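You operate a simulated robot arm through the tools that you are given. There is no shell and no other tool. Be economical: measure what you need, move in short steps, check, and stop when the job is done.

Carry out the task below with a simulated two-armed robot. There is one attempt and no reset: what you move stays moved.

JOB
Wipe up the spill on the top of the seal table with the rag and put it back.

The check looks at the end state, three seconds after you hand in, the way a careful person would. Anything else that was tipped, shoved, dropped, spilled or broken makes it a failure. A push-on lid holds only when it is set on centred and level and pressed home; a screw cap is set on level and turned clockwise until tight.

ROBOT AND FRAMES
Two 7-joint arms with two-finger parallel grippers on one trunk, on a base that drives. Base frame: it is fixed to the floor where the robot stands at the start and does not move with it; the origin is under the middle of the robot, x ahead of it, y to its left, z up; the surface under the hand at the start is at about z = 0.62. Readings come in m, rad, newtons and seconds.
The left shoulder is at the start at [0.02, 0.113, 0.972], the right one opposite. With the tool pointing down near the work surface each hand reaches from about 0.22 to 0.6 m from the robot's upright axis, wherever it stands, measured 20 degrees to its own side. Payload 1.57 kg a hand.
The tool frame of a hand sits at the grasp point between the pads (the TCP): z along the fingers, y along the line on which they close. The tips reach 0.03 m beyond it. Largest opening 0.08 m; finger width 0.017, thickness 0.012; the body of the gripper, 0.04 by 0.082 m, starts 0.08 m behind the TCP.
Orientation is told as [roll, pitch, yaw] about the base's x, y, z axes, in that order, counted from this pose: with the fingers straight down and closing along the base's y, the tool's x points along the base's -x, its y along +y and its z along -z.

CONTROLS
- The arms move only by the tool servo_tool. It takes "left_targets", "right_targets" or both (then of equal length, played together; a hand with none holds still); each is a list of rows, each an object of numbers (a shift or turn left out is 0, a gripper value left out holds the last): "tx", "ty", "tz": the shift along the tool's x, y, z in units of 500 mm (1.0 is 500 mm); "rx", "ry", "rz": the turn, a rotation vector about the tool's x, y, z in units of 180 degrees (1.0 is 180 degrees); "gripper": the finger opening in mm, from 0 to 80. In form: [{"tx": .., "ty": .., "tz": .., "rx": .., "ry": .., "rz": .., "gripper": ..}, ...]. A call has 1 to 8 rows; each row is the pose to reach, as a shift and turn from the pose commanded when the call began, along the tool's axes at that moment. A call with a number of a shift or a turn outside -1 to 1 is refused whole. A row lasts 0.2 s, in which the tool goes at most 0.05 m and 0.15 rad; a call with a longer step from one row to the next is refused whole, and so is a gripper value outside its range. Where a pose cannot be reached the arm comes as near as it can. A force on the tool above 40 N (or 10 N above the force at the start of the call, whichever is more), or a blocked arm, ends the call early, and 0.2 s more pass. The fingers move at their own pace (about 0.045 m/s each) and stop on an object; they squeeze with about 43 N. The grip force told is the motor's: it shows also when the fingers shut on nothing. Time passes only in rows, and 0.2 s behind the last, so rows that repeat a pose let the fingers close. It gives the time, the measured TCP pose, the force on the tool (base axes), the opening and the grip force at its end, in the units of the frame above (readings bear some noise), with the torque about the TCP (base axes, N m) and any sound that the robot's microphone picked up, and new pictures: "pictures" is both (left out), scene, wrist or none (wrist: the cameras of the hands that moved).
- Cameras (640 x 400 px; columns grow to the right, rows downward): "scene" is now at [0.0903, -0.0337, 1.0943]; the picture's right is [-0.39, -0.92, 0.00], its down [-0.55, 0.23, -0.80] and it looks along [0.74, -0.32, -0.60] (base axes); focal length 291 px, centre (320, 200). "left" rides on the left gripper at [0.072, 0.007, -0.122] in its tool frame; the picture's right is [-0.09, 1.00, 0.00], its down [-0.84, -0.08, -0.54] and it looks along [-0.54, -0.05, 0.84] (tool axes); focal length 238 px, centre (320, 200). "right" rides on the right gripper at [0.072, -0.007, -0.122] in its tool frame; the picture's right is [0.09, 1.00, 0.00], its down [-0.84, 0.08, -0.54] and it looks along [-0.54, 0.05, 0.84] (tool axes); focal length 238 px, centre (320, 200). There is no depth. A picture from a camera that has moved, and an enlarged one, comes with that camera's place and axes in the base frame and with its lens.
- move_column(by): slides the trunk up (or, below 0, down) by that many m; the arms and the scene camera ride with it, the base frame stays. It gives what a move gives, with no picture.
- roll_base(legs): drives the robot by 1 to 6 legs, each [ahead, left, turn to the left] in m, m and rad, along the robot's own axes; the way and the turn of a leg run together, so that a leg with both is an arc; at most 1.5 m and 3.142 rad a leg. The arms and the cameras ride along, it lands a little off, and it stops where it bumps. It gives what a move gives, and a new picture of the scene camera.
- head_to(pan, tilt): turns the head with the scene camera to pan (to the left, within 1.396 rad either way) and tilt (down, from -0.506 to 1.204), counted from straight ahead of the robot. It gives what a move gives, and a new picture of the scene camera.
- enlarge(camera, box): a new picture of the part [left, top, right, bottom] of that camera's present view, enlarged. No time passes.
- close_job(): hands the job in; it is judged then, once.

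Go step by step. Nothing tells you exact positions but the pictures and the camera data: compare them with the known pose of the tool, close in by small moves and look again before you grip or let go. The budget is 120 turns and 260 pictures, counting those below and the enlarged ones. Unless the task says otherwise, let go and move clear before handing in, and close with one line.

The tools are called as name(argument=value, ...) on one line, values as JSON. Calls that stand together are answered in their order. servo_tool: Moves the arms, as the interface text tells. Its arguments: {"type":"object","properties":{"left_targets":{"type":"array"},"right_targets":{"type":"array"},"pictures":{"type":"string","enum":["both","scene","wrist","none"]}},"required":[]} The other tools are called the same way: move_column (by) slides the trunk up or down; roll_base (legs) drives the base; head_to (pan, tilt) turns the head that bears the scene camera; enlarge (camera, box) takes an enlarged picture of a part of a camera's view; close_job () hands the job in.

At the start:

```text
clock: 0.0
left_eef_pos: [0.437, 0.0245, 0.8354]
left_ee_rot: [-0.001, 0.0, 0.003]
left_wrist_force: [0.2, -0.8, 0.4]
left_moment: [-0.03, -0.02, 0.0]
left_finger_gap: 0.0799
left_finger_force: 0.1
right_eef_pos: [0.4362, -0.3425, 0.844]
right_ee_rot: [-0.001, 0.001, 0.0]
right_wrist_force: [-0.5, -0.1, -0.2]
right_moment: [-0.02, -0.03, -0.02]
right_finger_gap: 0.08
right_finger_force: 0.0
trunk travel left (down, up): [-0.025, 0.545]
robot x, y, heading: [-0.0014, 0.0001, -0.003]
head pan, tilt: [-0.403, 0.639]
```

scene: 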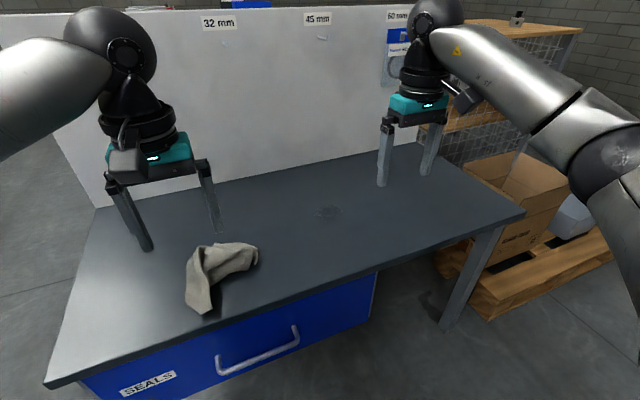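
right: 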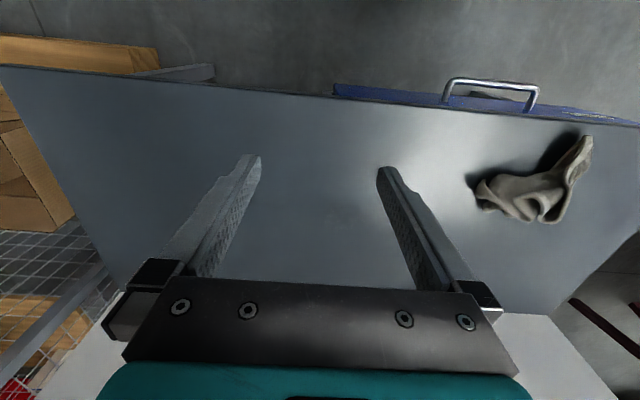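
left: 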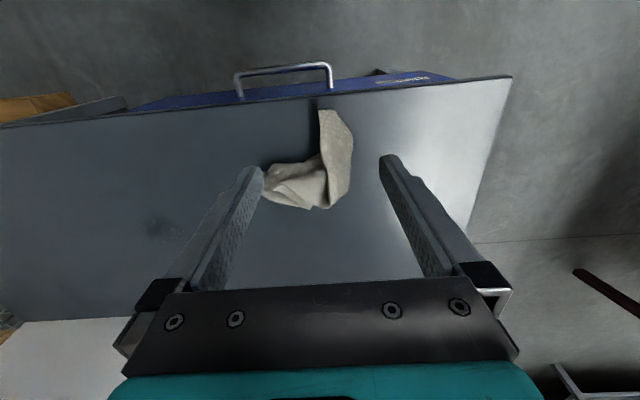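

The rag appears to be near (0.53, 0.0) and the faint spill near (0.62, -0.29), with the table's near edge at x≈0.42. I'll look closer at both before moving.

enlarge(camera="scene", box=[270, 170, 390, 245])

enlarge(camera="scene", box=[140, 220, 300, 320])

enlarge(camera="left", box=[220, 80, 420, 230])

head_to(pan=-0.2, tilt=1.1)

```text
5.33 times, centred on (330, 208) of scene
camera zoom: at [0.0903, -0.0337, 1.0943], right [-0.39, -0.92, 0.0], down [-0.55, 0.23, -0.8], along [0.74, -0.32, -0.6], focal length 1550 px, centre (267, 160)
```

zoom: 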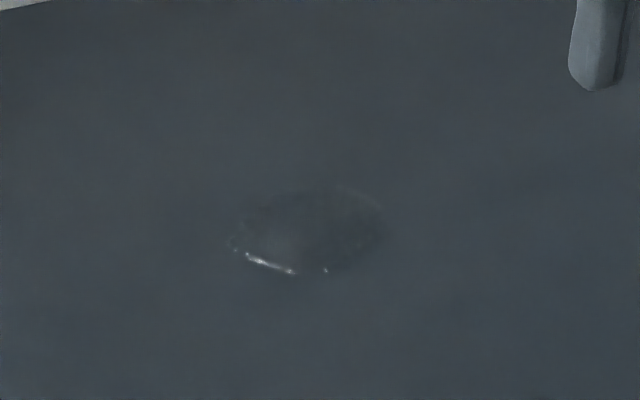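

```text
4.00 times, centred on (220, 270) of scene
camera zoom: at [0.0903, -0.0337, 1.0943], right [-0.39, -0.92, 0.0], down [-0.55, 0.23, -0.8], along [0.74, -0.32, -0.6], focal length 1163 px, centre (720, -80)
```

zoom: 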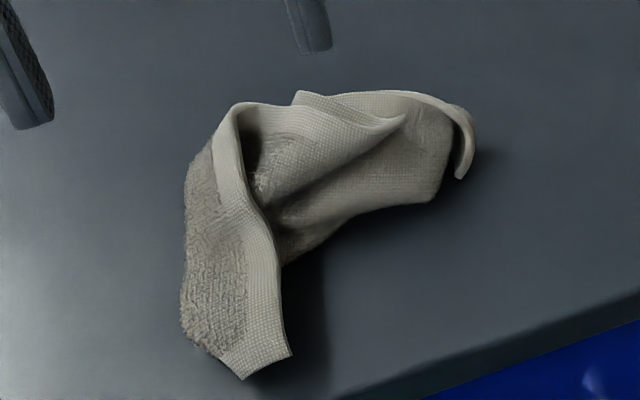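

```text
2.67 times, centred on (320, 155) of left
camera zoom: at [0.3649, 0.0305, 0.9574], right [0.09, 1.0, 0.0], down [0.84, -0.08, 0.54], along [0.54, -0.05, -0.84], focal length 636 px, centre (320, 320)
```

zoom: 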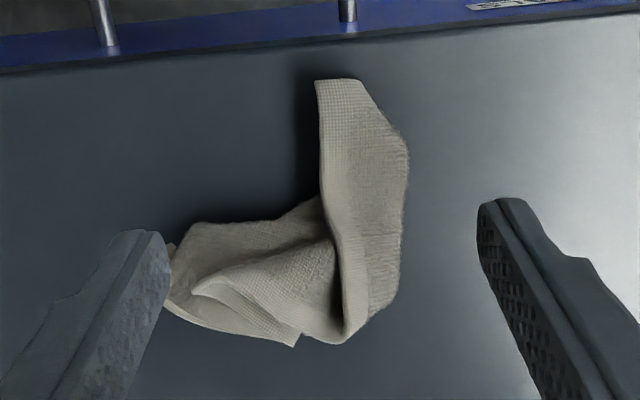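

```text
clock: 0.9
left_eef_pos: [0.4366, 0.0254, 0.8346]
left_ee_rot: [-0.002, 0.0, 0.002]
left_wrist_force: [0.6, -0.3, -0.1]
left_moment: [0.03, 0.04, -0.01]
left_finger_gap: 0.08
left_finger_force: 0.1
right_eef_pos: [0.4353, -0.3435, 0.844]
right_ee_rot: [0.001, 0.001, 0.001]
right_wrist_force: [-0.7, 0.1, 0.3]
right_moment: [0.03, 0.01, 0.0]
right_finger_gap: 0.0802
right_finger_force: 0.1
trunk travel left (down, up): [-0.025, 0.545]
robot x, y, heading: [-0.0002, 0.001, -0.003]
head pan, tilt: [-0.201, 1.1]
camera scene: at [0.072, -0.0121, 1.059], right [-0.2, -0.98, 0.0], down [-0.87, 0.18, -0.45], along [0.45, -0.09, -0.89], focal length 291 px, centre (320, 200)
```

scene: 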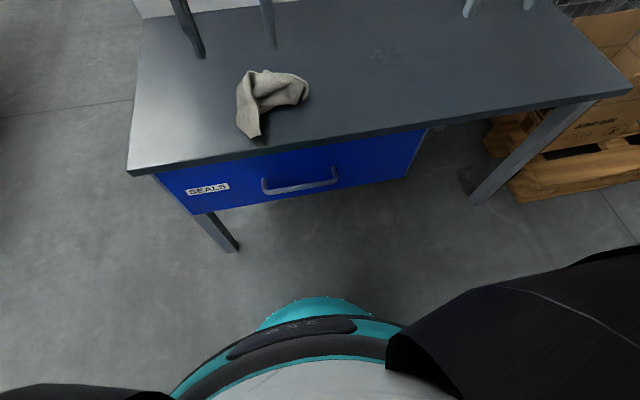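

The base rim ends at about x≈0.23 and the table edge is at 0.42, so I can drive 0.11 m ahead. I'll use the right hand, since it can reach both the rag and the spill, and first swing the left hand out of the way to the left.

servo_tool(left_targets=[{"ty": 0.09}, {"ty": 0.18}, {"ty": 0.27}, {"ty": 0.36}, {"ty": 0.44}, {"ty": 0.5}], pictures="none")

roll_base(legs=[[0.11, 0, 0]])

```text
clock: 2.3
left_eef_pos: [0.4347, 0.2752, 0.8356]
left_ee_rot: [0.001, -0.001, 0.0]
left_wrist_force: [0.3, -0.1, -0.3]
left_moment: [0.04, 0.01, 0.03]
left_finger_gap: 0.0801
left_finger_force: 0.0
right_eef_pos: [0.4353, -0.3428, 0.8439]
right_ee_rot: [0.0, 0.001, -0.002]
right_wrist_force: [0.3, -0.2, -0.3]
right_moment: [-0.01, 0.0, 0.0]
right_finger_gap: 0.08
right_finger_force: 0.1
trunk travel left (down, up): [-0.025, 0.545]
robot x, y, heading: [-0.0022, 0.0029, 0.002]
head pan, tilt: [-0.201, 1.1]
```

```text
clock: 3.5
left_eef_pos: [0.5453, 0.2755, 0.8355]
left_ee_rot: [0.0, 0.0, 0.002]
left_wrist_force: [1.1, 0.8, -0.6]
left_moment: [0.03, 0.02, 0.03]
left_finger_gap: 0.0802
left_finger_force: 0.1
right_eef_pos: [0.5455, -0.3431, 0.8434]
right_ee_rot: [0.001, 0.0, 0.0]
right_wrist_force: [0.7, 1.3, -0.2]
right_moment: [-0.02, -0.01, -0.01]
right_finger_gap: 0.08
right_finger_force: 0.1
trunk travel left (down, up): [-0.025, 0.545]
robot x, y, heading: [0.1087, -0.0016, 0.002]
head pan, tilt: [-0.201, 1.1]
camera scene: at [0.182, -0.012, 1.059], right [-0.2, -0.98, 0.0], down [-0.87, 0.18, -0.45], along [0.44, -0.09, -0.89], focal length 291 px, centre (320, 200)
```

scene: 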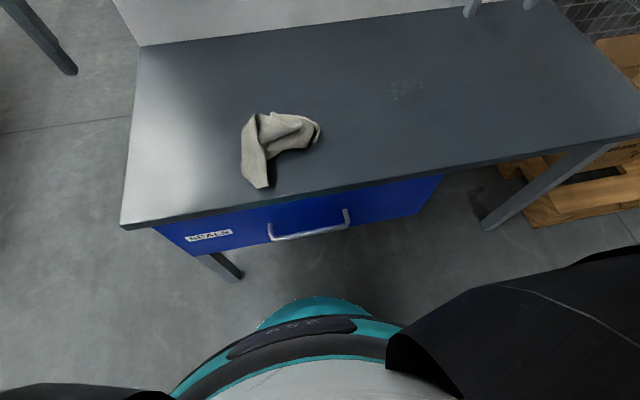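

The spill comes out at (0.616, -0.283), the same as before, and the rag's near strip is centred around (0.49, 0.04). Next I'll bring the right hand over that strip.

servo_tool(right_targets=[{"ty": 0.09, "tx": 0.013}, {"ty": 0.18, "tx": 0.026}, {"ty": 0.27, "tx": 0.04}, {"ty": 0.36, "tx": 0.055}, {"ty": 0.45, "tx": 0.07}, {"ty": 0.54, "tx": 0.085}, {"ty": 0.63, "tx": 0.1}, {"ty": 0.72, "tx": 0.11}], pictures="none")

servo_tool(right_targets=[{"ty": 0.045, "tz": 0.06}, {"ty": 0.045, "tz": 0.14}, {"ty": 0.045, "tz": 0.2}, {"ty": 0.045, "tz": 0.2}])

```text
clock: 5.3
left_eef_pos: [0.5446, 0.2752, 0.8358]
left_ee_rot: [0.0, 0.0, 0.002]
left_wrist_force: [-0.6, -0.3, 0.1]
left_moment: [0.02, 0.02, 0.06]
left_finger_gap: 0.08
left_finger_force: 0.1
right_eef_pos: [0.4907, 0.0185, 0.8429]
right_ee_rot: [0.001, 0.0, 0.0]
right_wrist_force: [-0.1, -0.7, 0.1]
right_moment: [-0.01, 0.02, 0.01]
right_finger_gap: 0.0799
right_finger_force: 0.0
trunk travel left (down, up): [-0.025, 0.545]
robot x, y, heading: [0.1101, -0.0011, 0.001]
head pan, tilt: [-0.201, 1.1]
```

```text
clock: 6.3
left_eef_pos: [0.5435, 0.2747, 0.8364]
left_ee_rot: [-0.001, -0.001, 0.004]
left_wrist_force: [-0.6, 0.3, -0.2]
left_moment: [-0.02, -0.02, -0.03]
left_finger_gap: 0.08
left_finger_force: 0.1
right_eef_pos: [0.491, 0.0392, 0.7428]
right_ee_rot: [-0.001, -0.001, -0.001]
right_wrist_force: [0.2, -0.6, 0.1]
right_moment: [0.02, -0.03, -0.03]
right_finger_gap: 0.08
right_finger_force: 0.1
trunk travel left (down, up): [-0.025, 0.545]
robot x, y, heading: [0.1102, 0.0007, -0.0]
head pan, tilt: [-0.201, 1.1]
camera scene: at [0.182, -0.012, 1.059], right [-0.2, -0.98, 0.0], down [-0.87, 0.18, -0.45], along [0.44, -0.09, -0.89], focal length 291 px, centre (320, 200)
camera right: at [0.4187, 0.0334, 0.8642], right [-0.09, 1.0, 0.0], down [0.84, 0.08, 0.54], along [0.54, 0.05, -0.84], focal length 238 px, centre (320, 200)
```

scene: 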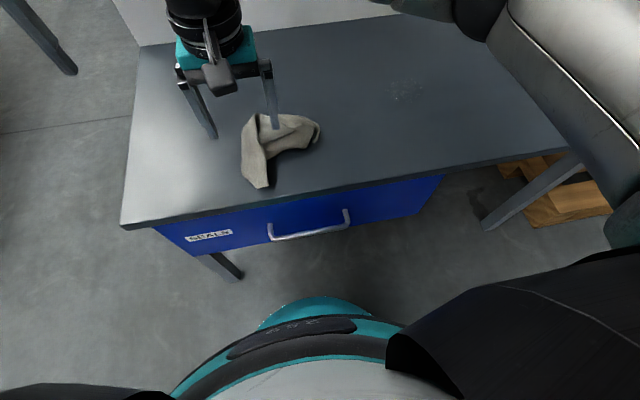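
right: 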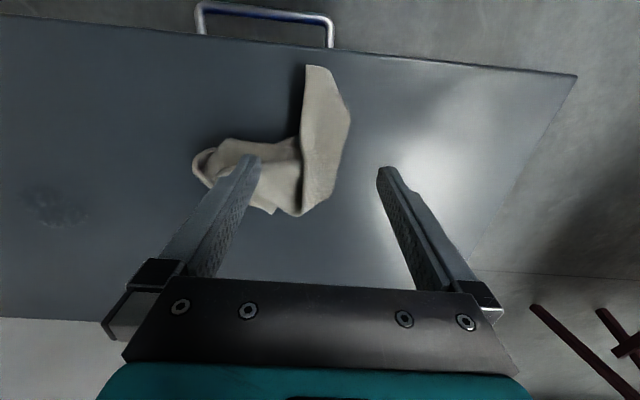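

The TCP line lands at about pixel (320,134), close to where the side fold joins. I'll shift slightly nearer and left so the fingers straddle only the strip, then go down.

servo_tool(right_targets=[{"tx": 0.03, "ty": 0.008, "tz": 0.04}, {"tx": 0.03, "ty": 0.008, "tz": 0.1}, {"tx": 0.03, "ty": 0.008, "tz": 0.15}, {"tx": 0.03, "ty": 0.008, "tz": 0.15}])

```text
clock: 7.3
left_eef_pos: [0.544, 0.2753, 0.8366]
left_ee_rot: [0.0, 0.001, 0.001]
left_wrist_force: [0.5, 0.1, -0.8]
left_moment: [-0.04, -0.02, 0.02]
left_finger_gap: 0.0797
left_finger_force: 0.1
right_eef_pos: [0.4747, 0.0422, 0.6682]
right_ee_rot: [-0.001, 0.001, 0.0]
right_wrist_force: [1.1, -0.1, 0.0]
right_moment: [-0.03, 0.01, 0.0]
right_finger_gap: 0.0799
right_finger_force: 0.1
trunk travel left (down, up): [-0.025, 0.545]
robot x, y, heading: [0.1105, 0.0013, -0.003]
head pan, tilt: [-0.201, 1.1]
camera scene: at [0.182, -0.012, 1.059], right [-0.2, -0.98, 0.0], down [-0.87, 0.18, -0.45], along [0.44, -0.09, -0.89], focal length 291 px, centre (320, 200)
camera right: at [0.4036, 0.0367, 0.7903], right [-0.09, 1.0, 0.0], down [0.84, 0.08, 0.54], along [0.54, 0.05, -0.84], focal length 238 px, centre (320, 200)
```

scene: 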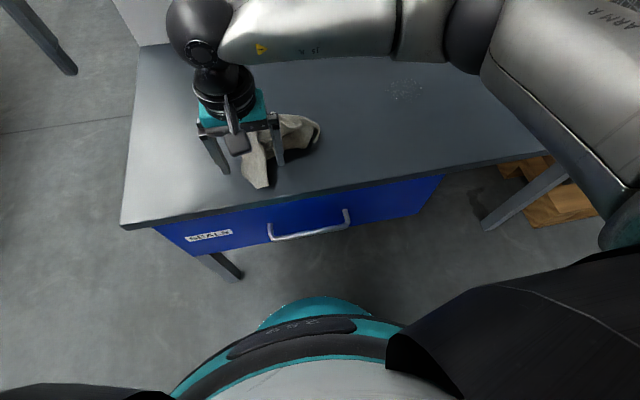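
right: 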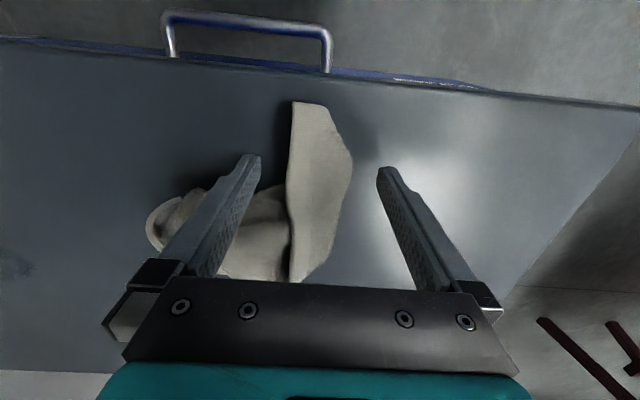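

The fingers straddle the strip, with the tips about 18 mm above the table. I'll go down a little more and close.

servo_tool(right_targets=[{"tz": 0.012}, {"tz": 0.024}, {"tz": 0.024}, {"tz": 0.024, "gripper": 0}, {"tz": 0.024, "gripper": 0}, {"tz": 0.024, "gripper": 0}, {"tz": 0.024, "gripper": 0}, {"tz": 0.024, "gripper": 0}])

```text
clock: 9.1
left_eef_pos: [0.5457, 0.2753, 0.8359]
left_ee_rot: [0.0, -0.001, 0.001]
left_wrist_force: [-0.9, -0.1, 0.2]
left_moment: [-0.02, 0.03, 0.03]
left_finger_gap: 0.0796
left_finger_force: 0.0
right_eef_pos: [0.475, 0.0431, 0.6568]
right_ee_rot: [0.001, 0.0, 0.0]
right_wrist_force: [0.2, -1.1, -0.3]
right_moment: [-0.03, 0.04, 0.0]
right_finger_gap: 0.0067
right_finger_force: 19.7
trunk travel left (down, up): [-0.025, 0.545]
robot x, y, heading: [0.1119, -0.0017, 0.001]
head pan, tilt: [-0.201, 1.1]
camera scene: at [0.182, -0.012, 1.059], right [-0.2, -0.98, 0.0], down [-0.87, 0.18, -0.45], along [0.44, -0.09, -0.89], focal length 291 px, centre (320, 200)
camera right: at [0.404, 0.0366, 0.779], right [-0.09, 1.0, 0.0], down [0.84, 0.08, 0.54], along [0.54, 0.05, -0.84], focal length 238 px, centre (320, 200)
```

scene: 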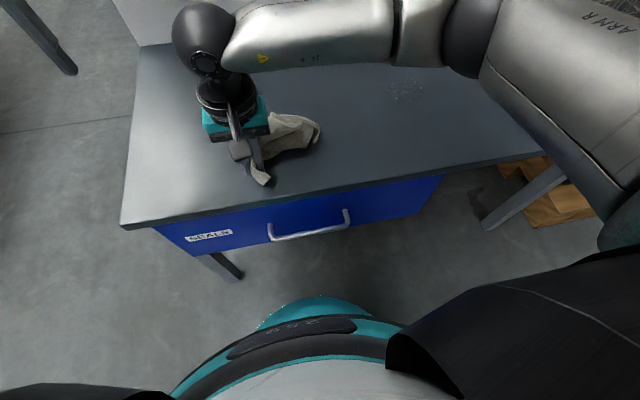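
right: 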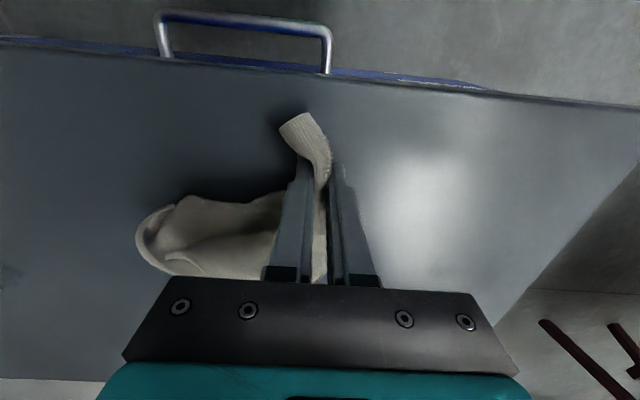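

The rag is gripped, with about 7 mm of cloth between the pads. I'll lift it and carry it toward the spill.

servo_tool(right_targets=[{"tz": -0.08}, {"tz": -0.12, "ty": -0.05}, {"tz": -0.12, "ty": -0.14, "tx": -0.02}, {"tz": -0.12, "ty": -0.23, "tx": -0.04}, {"tz": -0.12, "ty": -0.32, "tx": -0.06}, {"tz": -0.12, "ty": -0.4, "tx": -0.09}, {"tz": -0.12, "ty": -0.48, "tx": -0.12}, {"tz": -0.12, "ty": -0.55, "tx": -0.15}])

```text
clock: 10.9
left_eef_pos: [0.5446, 0.2753, 0.8362]
left_ee_rot: [0.002, -0.001, 0.003]
left_wrist_force: [0.4, 0.1, 0.4]
left_moment: [0.0, -0.01, -0.01]
left_finger_gap: 0.08
left_finger_force: 0.0
right_eef_pos: [0.5507, -0.2312, 0.7192]
right_ee_rot: [0.0, -0.001, 0.003]
right_wrist_force: [-0.4, -0.6, -0.9]
right_moment: [-0.03, -0.03, -0.02]
right_finger_gap: 0.0058
right_finger_force: 25.9
trunk travel left (down, up): [-0.025, 0.545]
robot x, y, heading: [0.1075, -0.0047, 0.005]
head pan, tilt: [-0.201, 1.1]
camera scene: at [0.182, -0.012, 1.059], right [-0.2, -0.98, 0.0], down [-0.87, 0.18, -0.45], along [0.44, -0.09, -0.89], focal length 291 px, centre (320, 200)
camera right: at [0.4788, -0.2384, 0.8402], right [-0.09, 1.0, 0.0], down [0.84, 0.08, 0.54], along [0.54, 0.05, -0.84], focal length 238 px, centre (320, 200)
```

scene: 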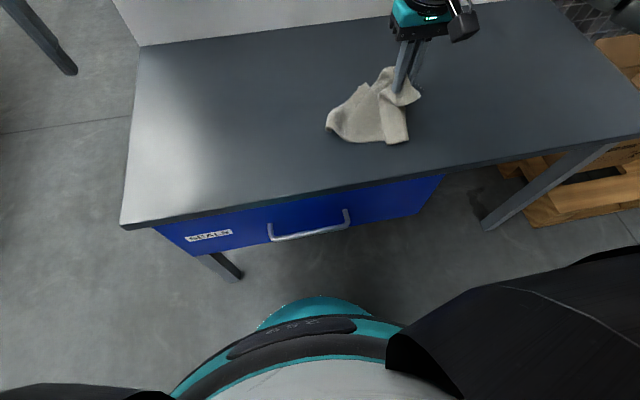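
right: 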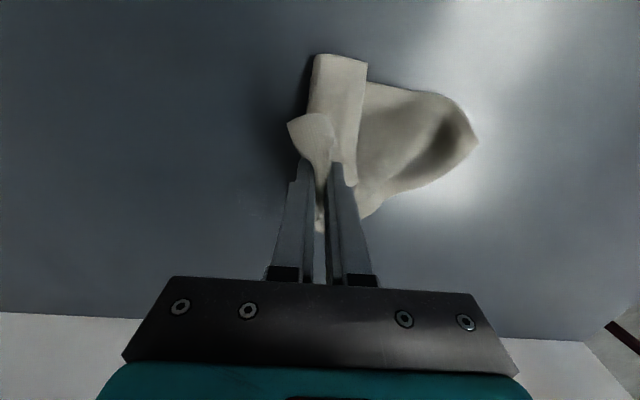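

The rag trails toward me and to the left. I'll put the hand over the spill, lower it with the cloth under the fingers, and see how it lies.

servo_tool(right_targets=[{"tx": -0.08, "ty": -0.05}, {"tx": -0.13, "ty": -0.104}, {"tx": -0.13, "ty": -0.104, "tz": 0.06}, {"tx": -0.13, "ty": -0.104, "tz": 0.1}, {"tx": -0.13, "ty": -0.104, "tz": 0.12}, {"tx": -0.13, "ty": -0.104, "tz": 0.12}])

```text
clock: 12.3
left_eef_pos: [0.5439, 0.2751, 0.835]
left_ee_rot: [-0.001, 0.001, 0.003]
left_wrist_force: [-0.2, -0.4, 0.7]
left_moment: [0.01, -0.01, 0.01]
left_finger_gap: 0.08
left_finger_force: 0.1
right_eef_pos: [0.6144, -0.2833, 0.6593]
right_ee_rot: [0.001, -0.003, 0.0]
right_wrist_force: [1.1, -0.4, 9.3]
right_moment: [0.06, -0.06, -0.03]
right_finger_gap: 0.0052
right_finger_force: 25.1
trunk travel left (down, up): [-0.025, 0.545]
robot x, y, heading: [0.1092, -0.0019, -0.002]
head pan, tilt: [-0.201, 1.1]
camera scene: at [0.1815, -0.0117, 1.0591], right [-0.2, -0.98, 0.0], down [-0.87, 0.18, -0.45], along [0.45, -0.09, -0.89], focal length 291 px, centre (320, 200)
camera right: at [0.5423, -0.2897, 0.7803], right [-0.09, 1.0, 0.0], down [0.83, 0.08, 0.55], along [0.54, 0.05, -0.84], focal length 238 px, centre (320, 200)
```

scene: 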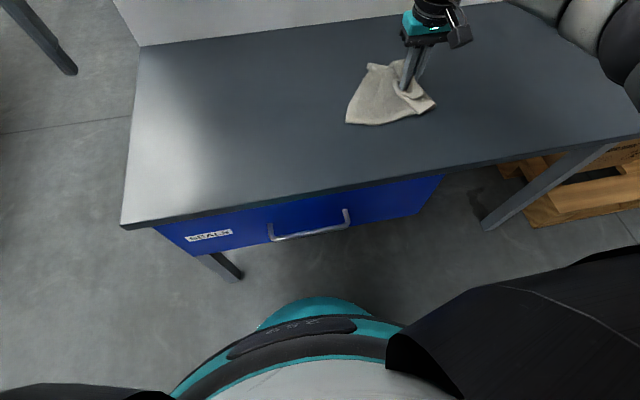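
right: 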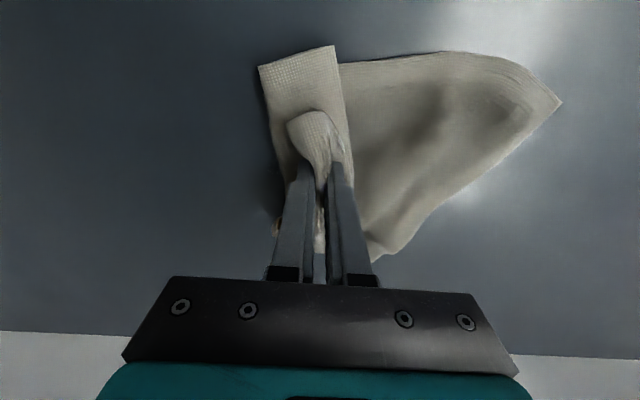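

The cloth is on the table under the fingers with about 9 N of contact. I'll wipe back and forth across the spill.

servo_tool(right_targets=[{"ty": -0.08}, {"ty": -0.08, "tx": 0.06}, {"ty": 0.0, "tx": 0.06}, {"ty": 0.08, "tx": 0.06}, {"ty": 0.08, "tx": 0.02}, {"ty": 0.0, "tx": 0.02}, {"ty": -0.08, "tx": 0.02}, {"ty": -0.08, "tx": -0.02}], pictures="none")

servo_tool(right_targets=[{"ty": 0.08}, {"ty": 0.16}, {"ty": 0.16, "tx": -0.04}, {"ty": 0.08, "tx": -0.04}, {"ty": 0.0, "tx": -0.04}, {"ty": 0.0, "tx": 0.04}, {"ty": 0.08, "tx": 0.04}, {"ty": 0.16, "tx": 0.04}])

```text
clock: 14.1
left_eef_pos: [0.5435, 0.2746, 0.8355]
left_ee_rot: [0.001, -0.002, 0.001]
left_wrist_force: [0.5, 0.1, 0.4]
left_moment: [0.01, -0.02, 0.01]
left_finger_gap: 0.0798
left_finger_force: 0.1
right_eef_pos: [0.626, -0.3241, 0.6593]
right_ee_rot: [-0.001, 0.0, 0.0]
right_wrist_force: [-3.5, 1.3, 9.7]
right_moment: [0.07, 0.1, 0.05]
right_finger_gap: 0.0058
right_finger_force: 26.0
trunk travel left (down, up): [-0.025, 0.545]
robot x, y, heading: [0.1126, -0.0001, 0.004]
head pan, tilt: [-0.201, 1.1]
```

```text
clock: 15.9
left_eef_pos: [0.545, 0.2754, 0.8353]
left_ee_rot: [-0.001, 0.001, 0.002]
left_wrist_force: [0.6, 0.5, -1.0]
left_moment: [-0.04, -0.03, 0.01]
left_finger_gap: 0.0799
left_finger_force: 0.0
right_eef_pos: [0.6061, -0.2432, 0.6579]
right_ee_rot: [0.0, -0.001, 0.0]
right_wrist_force: [0.1, -3.1, 8.8]
right_moment: [-0.03, -0.01, 0.0]
right_finger_gap: 0.0056
right_finger_force: 25.6
right hand out of reach, approached as far as the arm can: row 5
trunk travel left (down, up): [-0.025, 0.545]
robot x, y, heading: [0.111, 0.0021, 0.001]
head pan, tilt: [-0.201, 1.1]
camera scene: at [0.1815, -0.0119, 1.0591], right [-0.2, -0.98, 0.0], down [-0.87, 0.18, -0.45], along [0.45, -0.09, -0.89], focal length 291 px, centre (320, 200)
camera right: at [0.5351, -0.2486, 0.7797], right [-0.09, 1.0, 0.0], down [0.84, 0.08, 0.54], along [0.54, 0.05, -0.84], focal length 238 px, centre (320, 200)
```

scene: 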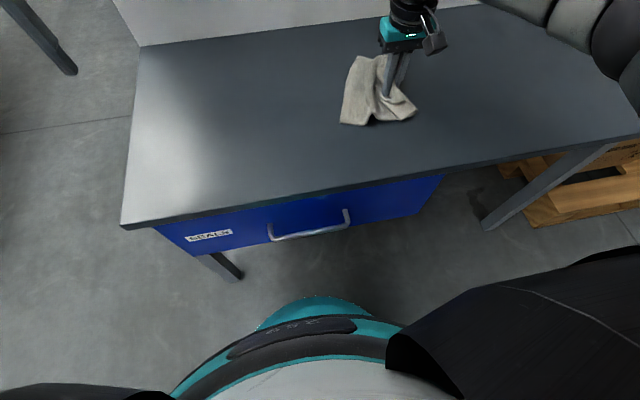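
right: 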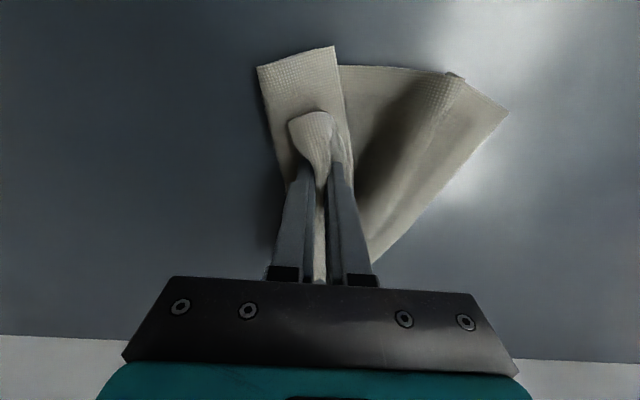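

The strokes went smoothly. I'll lift the rag and move left to uncover the spot and inspect it.

servo_tool(right_targets=[{"tz": -0.09}, {"tz": -0.18, "ty": 0.02}, {"tz": -0.2, "ty": 0.1, "tx": 0.02}, {"tz": -0.2, "ty": 0.19, "tx": 0.05}, {"tz": -0.2, "ty": 0.28, "tx": 0.08}, {"tz": -0.2, "ty": 0.36, "tx": 0.12}])

enlarge(camera="scene", box=[340, 50, 460, 125])

```text
clock: 17.3
left_eef_pos: [0.5448, 0.2748, 0.8364]
left_ee_rot: [0.001, 0.001, 0.001]
left_wrist_force: [0.1, 0.4, -0.2]
left_moment: [0.02, -0.03, -0.01]
left_finger_gap: 0.08
left_finger_force: 0.0
right_eef_pos: [0.544, -0.0629, 0.7562]
right_ee_rot: [-0.001, 0.0, -0.003]
right_wrist_force: [-1.2, -0.8, -0.3]
right_moment: [0.0, 0.02, 0.01]
right_finger_gap: 0.0055
right_finger_force: 25.4
trunk travel left (down, up): [-0.025, 0.545]
robot x, y, heading: [0.1109, 0.0016, 0.002]
head pan, tilt: [-0.201, 1.1]
camera scene: at [0.182, -0.012, 1.059], right [-0.2, -0.98, 0.0], down [-0.87, 0.18, -0.45], along [0.44, -0.09, -0.89], focal length 291 px, centre (320, 200)
camera right: at [0.4716, -0.069, 0.8778], right [-0.09, 1.0, 0.0], down [0.84, 0.08, 0.54], along [0.54, 0.05, -0.84], focal length 238 px, centre (320, 200)
```

scene: 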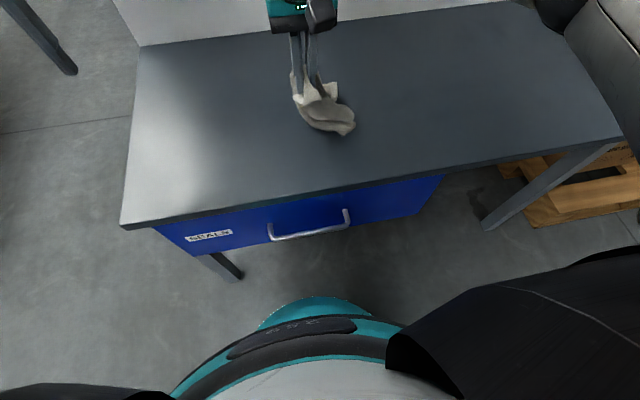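
right: 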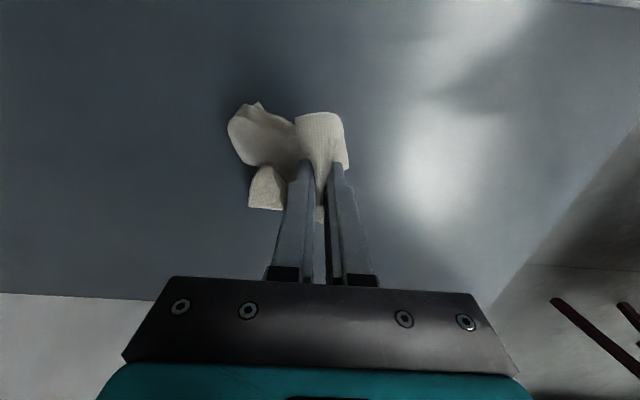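

```text
5.33 times, centred on (400, 88) of scene
camera zoom: at [0.182, -0.012, 1.059], right [-0.2, -0.98, 0.0], down [-0.87, 0.18, -0.45], along [0.44, -0.09, -0.89], focal length 1550 px, centre (-107, 800)
```

zoom: 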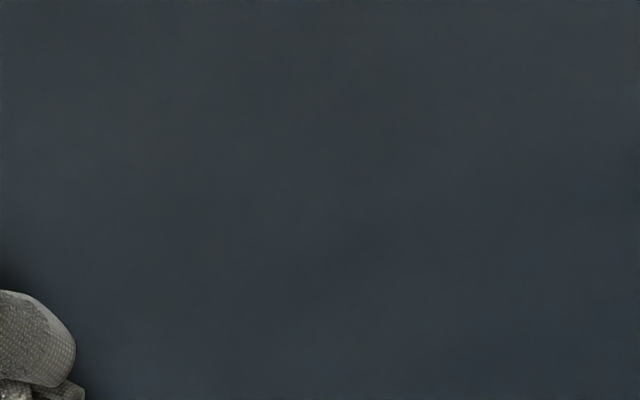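

The spot looks clean from here. Before returning the rag, I'll check for smears at a flatter angle.

head_to(pan=-0.45, tilt=0.75)

enlarge(camera="scene", box=[220, 130, 420, 255])

```text
clock: 18.1
left_eef_pos: [0.5445, 0.274, 0.8352]
left_ee_rot: [0.0, 0.002, 0.002]
left_wrist_force: [-0.2, 0.1, -0.5]
left_moment: [0.01, -0.02, 0.01]
left_finger_gap: 0.0801
left_finger_force: 0.1
right_eef_pos: [0.5459, -0.0637, 0.7562]
right_ee_rot: [0.0, -0.001, 0.001]
right_wrist_force: [0.7, -0.3, -0.1]
right_moment: [-0.03, 0.03, -0.01]
right_finger_gap: 0.0057
right_finger_force: 25.5
trunk travel left (down, up): [-0.025, 0.545]
robot x, y, heading: [0.1112, -0.0005, 0.001]
head pan, tilt: [-0.45, 0.75]
camera scene: at [0.1948, -0.0354, 1.0847], right [-0.43, -0.9, 0.0], down [-0.61, 0.3, -0.73], along [0.66, -0.32, -0.68], focal length 291 px, centre (320, 200)
```

scene: 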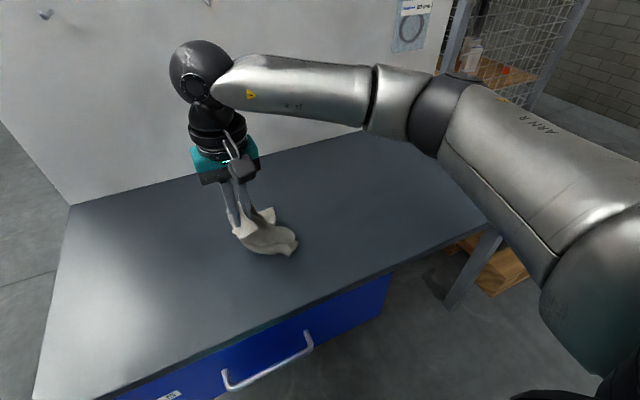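

```text
3.20 times, centred on (320, 192) of scene
camera zoom: at [0.1948, -0.0354, 1.0847], right [-0.43, -0.9, 0.0], down [-0.61, 0.3, -0.73], along [0.66, -0.32, -0.68], focal length 930 px, centre (320, 224)
```

zoom: 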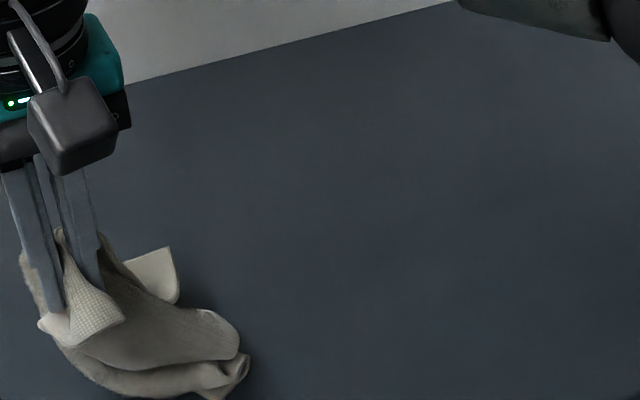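

The table is clean with no smears. Now I'll carry the rag back to its original spot around (0.52, 0.01) and lower it.

servo_tool(right_targets=[{"ty": 0.08, "tx": 0.03}, {"ty": 0.15, "tx": 0.05}, {"ty": 0.2, "tx": 0.08}, {"ty": 0.2, "tx": 0.08, "tz": 0.07}, {"ty": 0.2, "tx": 0.08, "tz": 0.14}, {"ty": 0.2, "tx": 0.08, "tz": 0.18}, {"ty": 0.2, "tx": 0.08, "tz": 0.18}])

```text
clock: 19.7
left_eef_pos: [0.544, 0.2747, 0.8356]
left_ee_rot: [-0.001, 0.001, 0.002]
left_wrist_force: [-0.5, -0.2, -0.3]
left_moment: [0.03, 0.03, 0.0]
left_finger_gap: 0.0802
left_finger_force: 0.1
right_eef_pos: [0.5057, 0.0381, 0.667]
right_ee_rot: [0.0, -0.001, 0.003]
right_wrist_force: [-1.1, 0.1, 0.3]
right_moment: [0.01, 0.01, 0.01]
right_finger_gap: 0.0054
right_finger_force: 25.3
trunk travel left (down, up): [-0.025, 0.545]
robot x, y, heading: [0.1038, -0.0011, -0.0]
head pan, tilt: [-0.45, 0.75]
camera scene: at [0.1947, -0.0355, 1.0848], right [-0.43, -0.9, 0.0], down [-0.61, 0.3, -0.73], along [0.66, -0.32, -0.68], focal length 291 px, centre (320, 200)
camera right: at [0.4333, 0.0313, 0.7883], right [-0.09, 1.0, 0.0], down [0.84, 0.08, 0.54], along [0.54, 0.05, -0.84], focal length 238 px, centre (320, 200)
```

scene: 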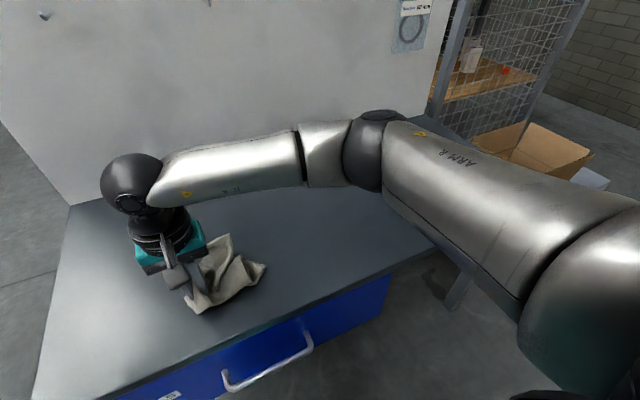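
right: 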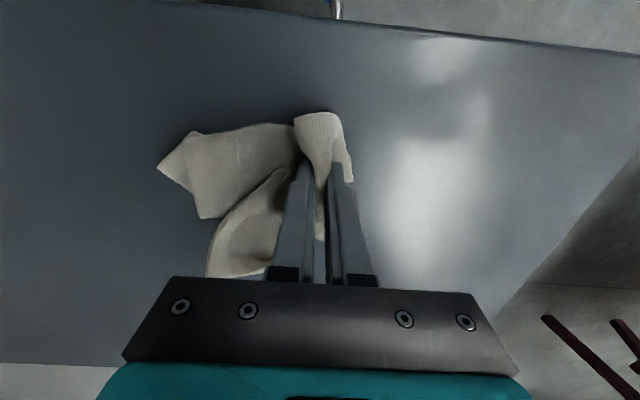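

The rag lies about where it started. I'll lower it the last few millimetres, open, and rise straight up.

servo_tool(right_targets=[{"tz": 0.014}, {"tz": 0.014, "gripper": 30}, {"tz": 0.014, "gripper": 50}, {"tz": 0.014, "gripper": 50}, {"tz": 0.014, "gripper": 50}, {"tz": -0.03, "gripper": 50}, {"tz": -0.1, "gripper": 50}, {"tz": -0.18, "gripper": 50}])

```text
clock: 21.5
left_eef_pos: [0.5449, 0.2756, 0.8358]
left_ee_rot: [-0.001, 0.0, 0.0]
left_wrist_force: [0.3, 0.5, -0.5]
left_moment: [0.0, 0.01, -0.02]
left_finger_gap: 0.0801
left_finger_force: 0.1
right_eef_pos: [0.504, 0.0355, 0.7574]
right_ee_rot: [0.0, -0.001, 0.0]
right_wrist_force: [-0.4, -1.0, 0.1]
right_moment: [0.02, 0.0, -0.01]
right_finger_gap: 0.0503
right_finger_force: 0.1
trunk travel left (down, up): [-0.025, 0.545]
robot x, y, heading: [0.1112, 0.0038, 0.001]
head pan, tilt: [-0.45, 0.75]
camera scene: at [0.1948, -0.0355, 1.0847], right [-0.43, -0.9, 0.0], down [-0.61, 0.3, -0.73], along [0.66, -0.32, -0.68], focal length 291 px, centre (320, 200)
camera right: at [0.4317, 0.0307, 0.8789], right [-0.09, 1.0, 0.0], down [0.84, 0.08, 0.54], along [0.54, 0.05, -0.84], focal length 238 px, centre (320, 200)
```

scene: 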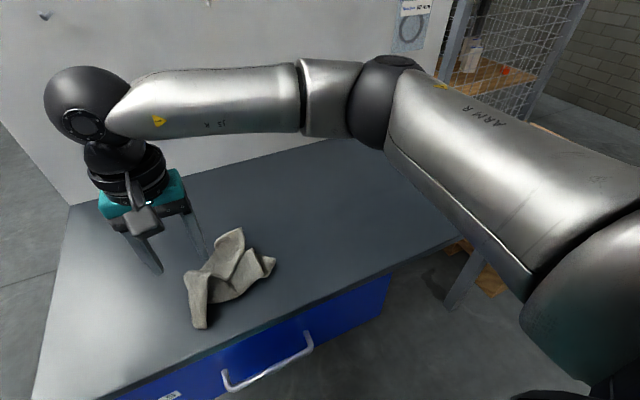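
right: 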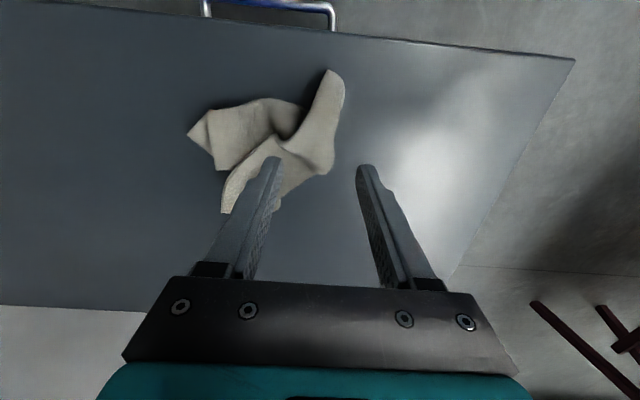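

The rag is back at about (0.52, -0.01), which matches its start. I'll lift clear, move the right arm back to its side, and take a last look.

servo_tool(right_targets=[{"tz": -0.09}, {"tz": -0.16, "ty": -0.04}, {"tz": -0.16, "ty": -0.13}, {"tz": -0.16, "ty": -0.22}, {"tz": -0.16, "ty": -0.31}, {"tz": -0.16, "ty": -0.4}, {"tz": -0.16, "ty": -0.49}, {"tz": -0.16, "ty": -0.58}], pictures="wrist")

head_to(pan=-0.2, tilt=1.1)

enlarge(camera="scene", box=[220, 40, 500, 215])

```text
clock: 23.3
left_eef_pos: [0.5457, 0.2757, 0.8352]
left_ee_rot: [0.001, 0.0, 0.003]
left_wrist_force: [0.1, 0.9, 0.3]
left_moment: [-0.03, 0.0, 0.01]
left_finger_gap: 0.08
left_finger_force: 0.1
right_eef_pos: [0.5054, -0.2536, 0.8372]
right_ee_rot: [0.0, 0.0, 0.001]
right_wrist_force: [0.7, 0.4, -1.2]
right_moment: [-0.01, -0.01, 0.02]
right_finger_gap: 0.05
right_finger_force: 0.1
trunk travel left (down, up): [-0.025, 0.545]
robot x, y, heading: [0.1072, 0.0038, 0.0]
head pan, tilt: [-0.45, 0.75]
camera right: at [0.4327, -0.2591, 0.9587], right [-0.09, 1.0, 0.0], down [0.84, 0.08, 0.54], along [0.54, 0.05, -0.84], focal length 238 px, centre (320, 200)
```

right: 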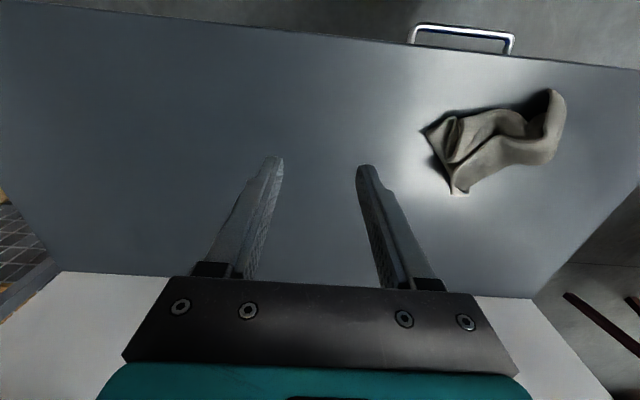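

```text
clock: 24.2
left_eef_pos: [0.5452, 0.2747, 0.8349]
left_ee_rot: [-0.001, 0.0, 0.003]
left_wrist_force: [0.0, -0.4, -0.2]
left_moment: [0.02, -0.02, -0.02]
left_finger_gap: 0.08
left_finger_force: 0.0
right_eef_pos: [0.5056, -0.2511, 0.8364]
right_ee_rot: [-0.001, -0.001, -0.001]
right_wrist_force: [-0.4, -0.3, 0.0]
right_moment: [0.01, 0.0, -0.05]
right_finger_gap: 0.05
right_finger_force: 0.1
trunk travel left (down, up): [-0.025, 0.545]
robot x, y, heading: [0.1112, -0.0061, -0.001]
head pan, tilt: [-0.201, 1.1]
camera scene: at [0.1821, -0.0121, 1.059], right [-0.2, -0.98, 0.0], down [-0.87, 0.18, -0.45], along [0.45, -0.09, -0.89], focal length 291 px, centre (320, 200)
```

scene: 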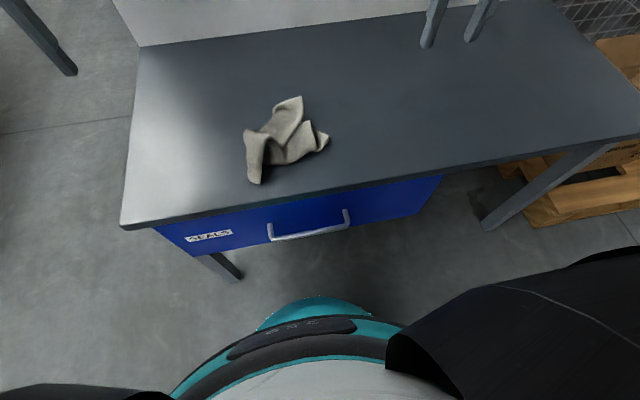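

```text
2.29 times, centred on (360, 128) of scene
camera zoom: at [0.1821, -0.0121, 1.059], right [-0.2, -0.98, 0.0], down [-0.87, 0.18, -0.45], along [0.45, -0.09, -0.89], focal length 664 px, centre (229, 366)
```

zoom: 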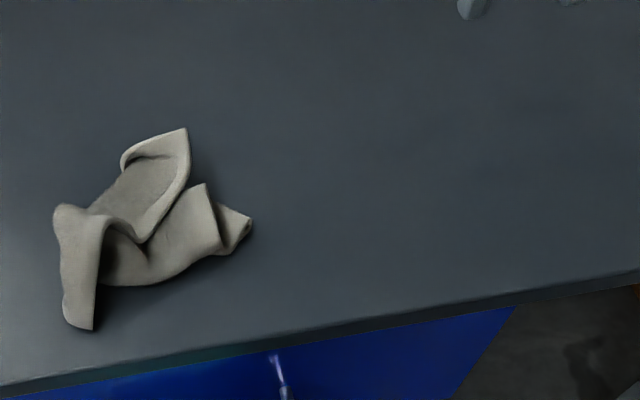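

The spill is gone, the rag is back in its place, and both hands are clear, so I'm handing in.

close_job()

```text
The job is handed in.
```

I wiped up the spill on the seal table and put the rag back within about 1 cm of where it started; nothing else was disturbed.
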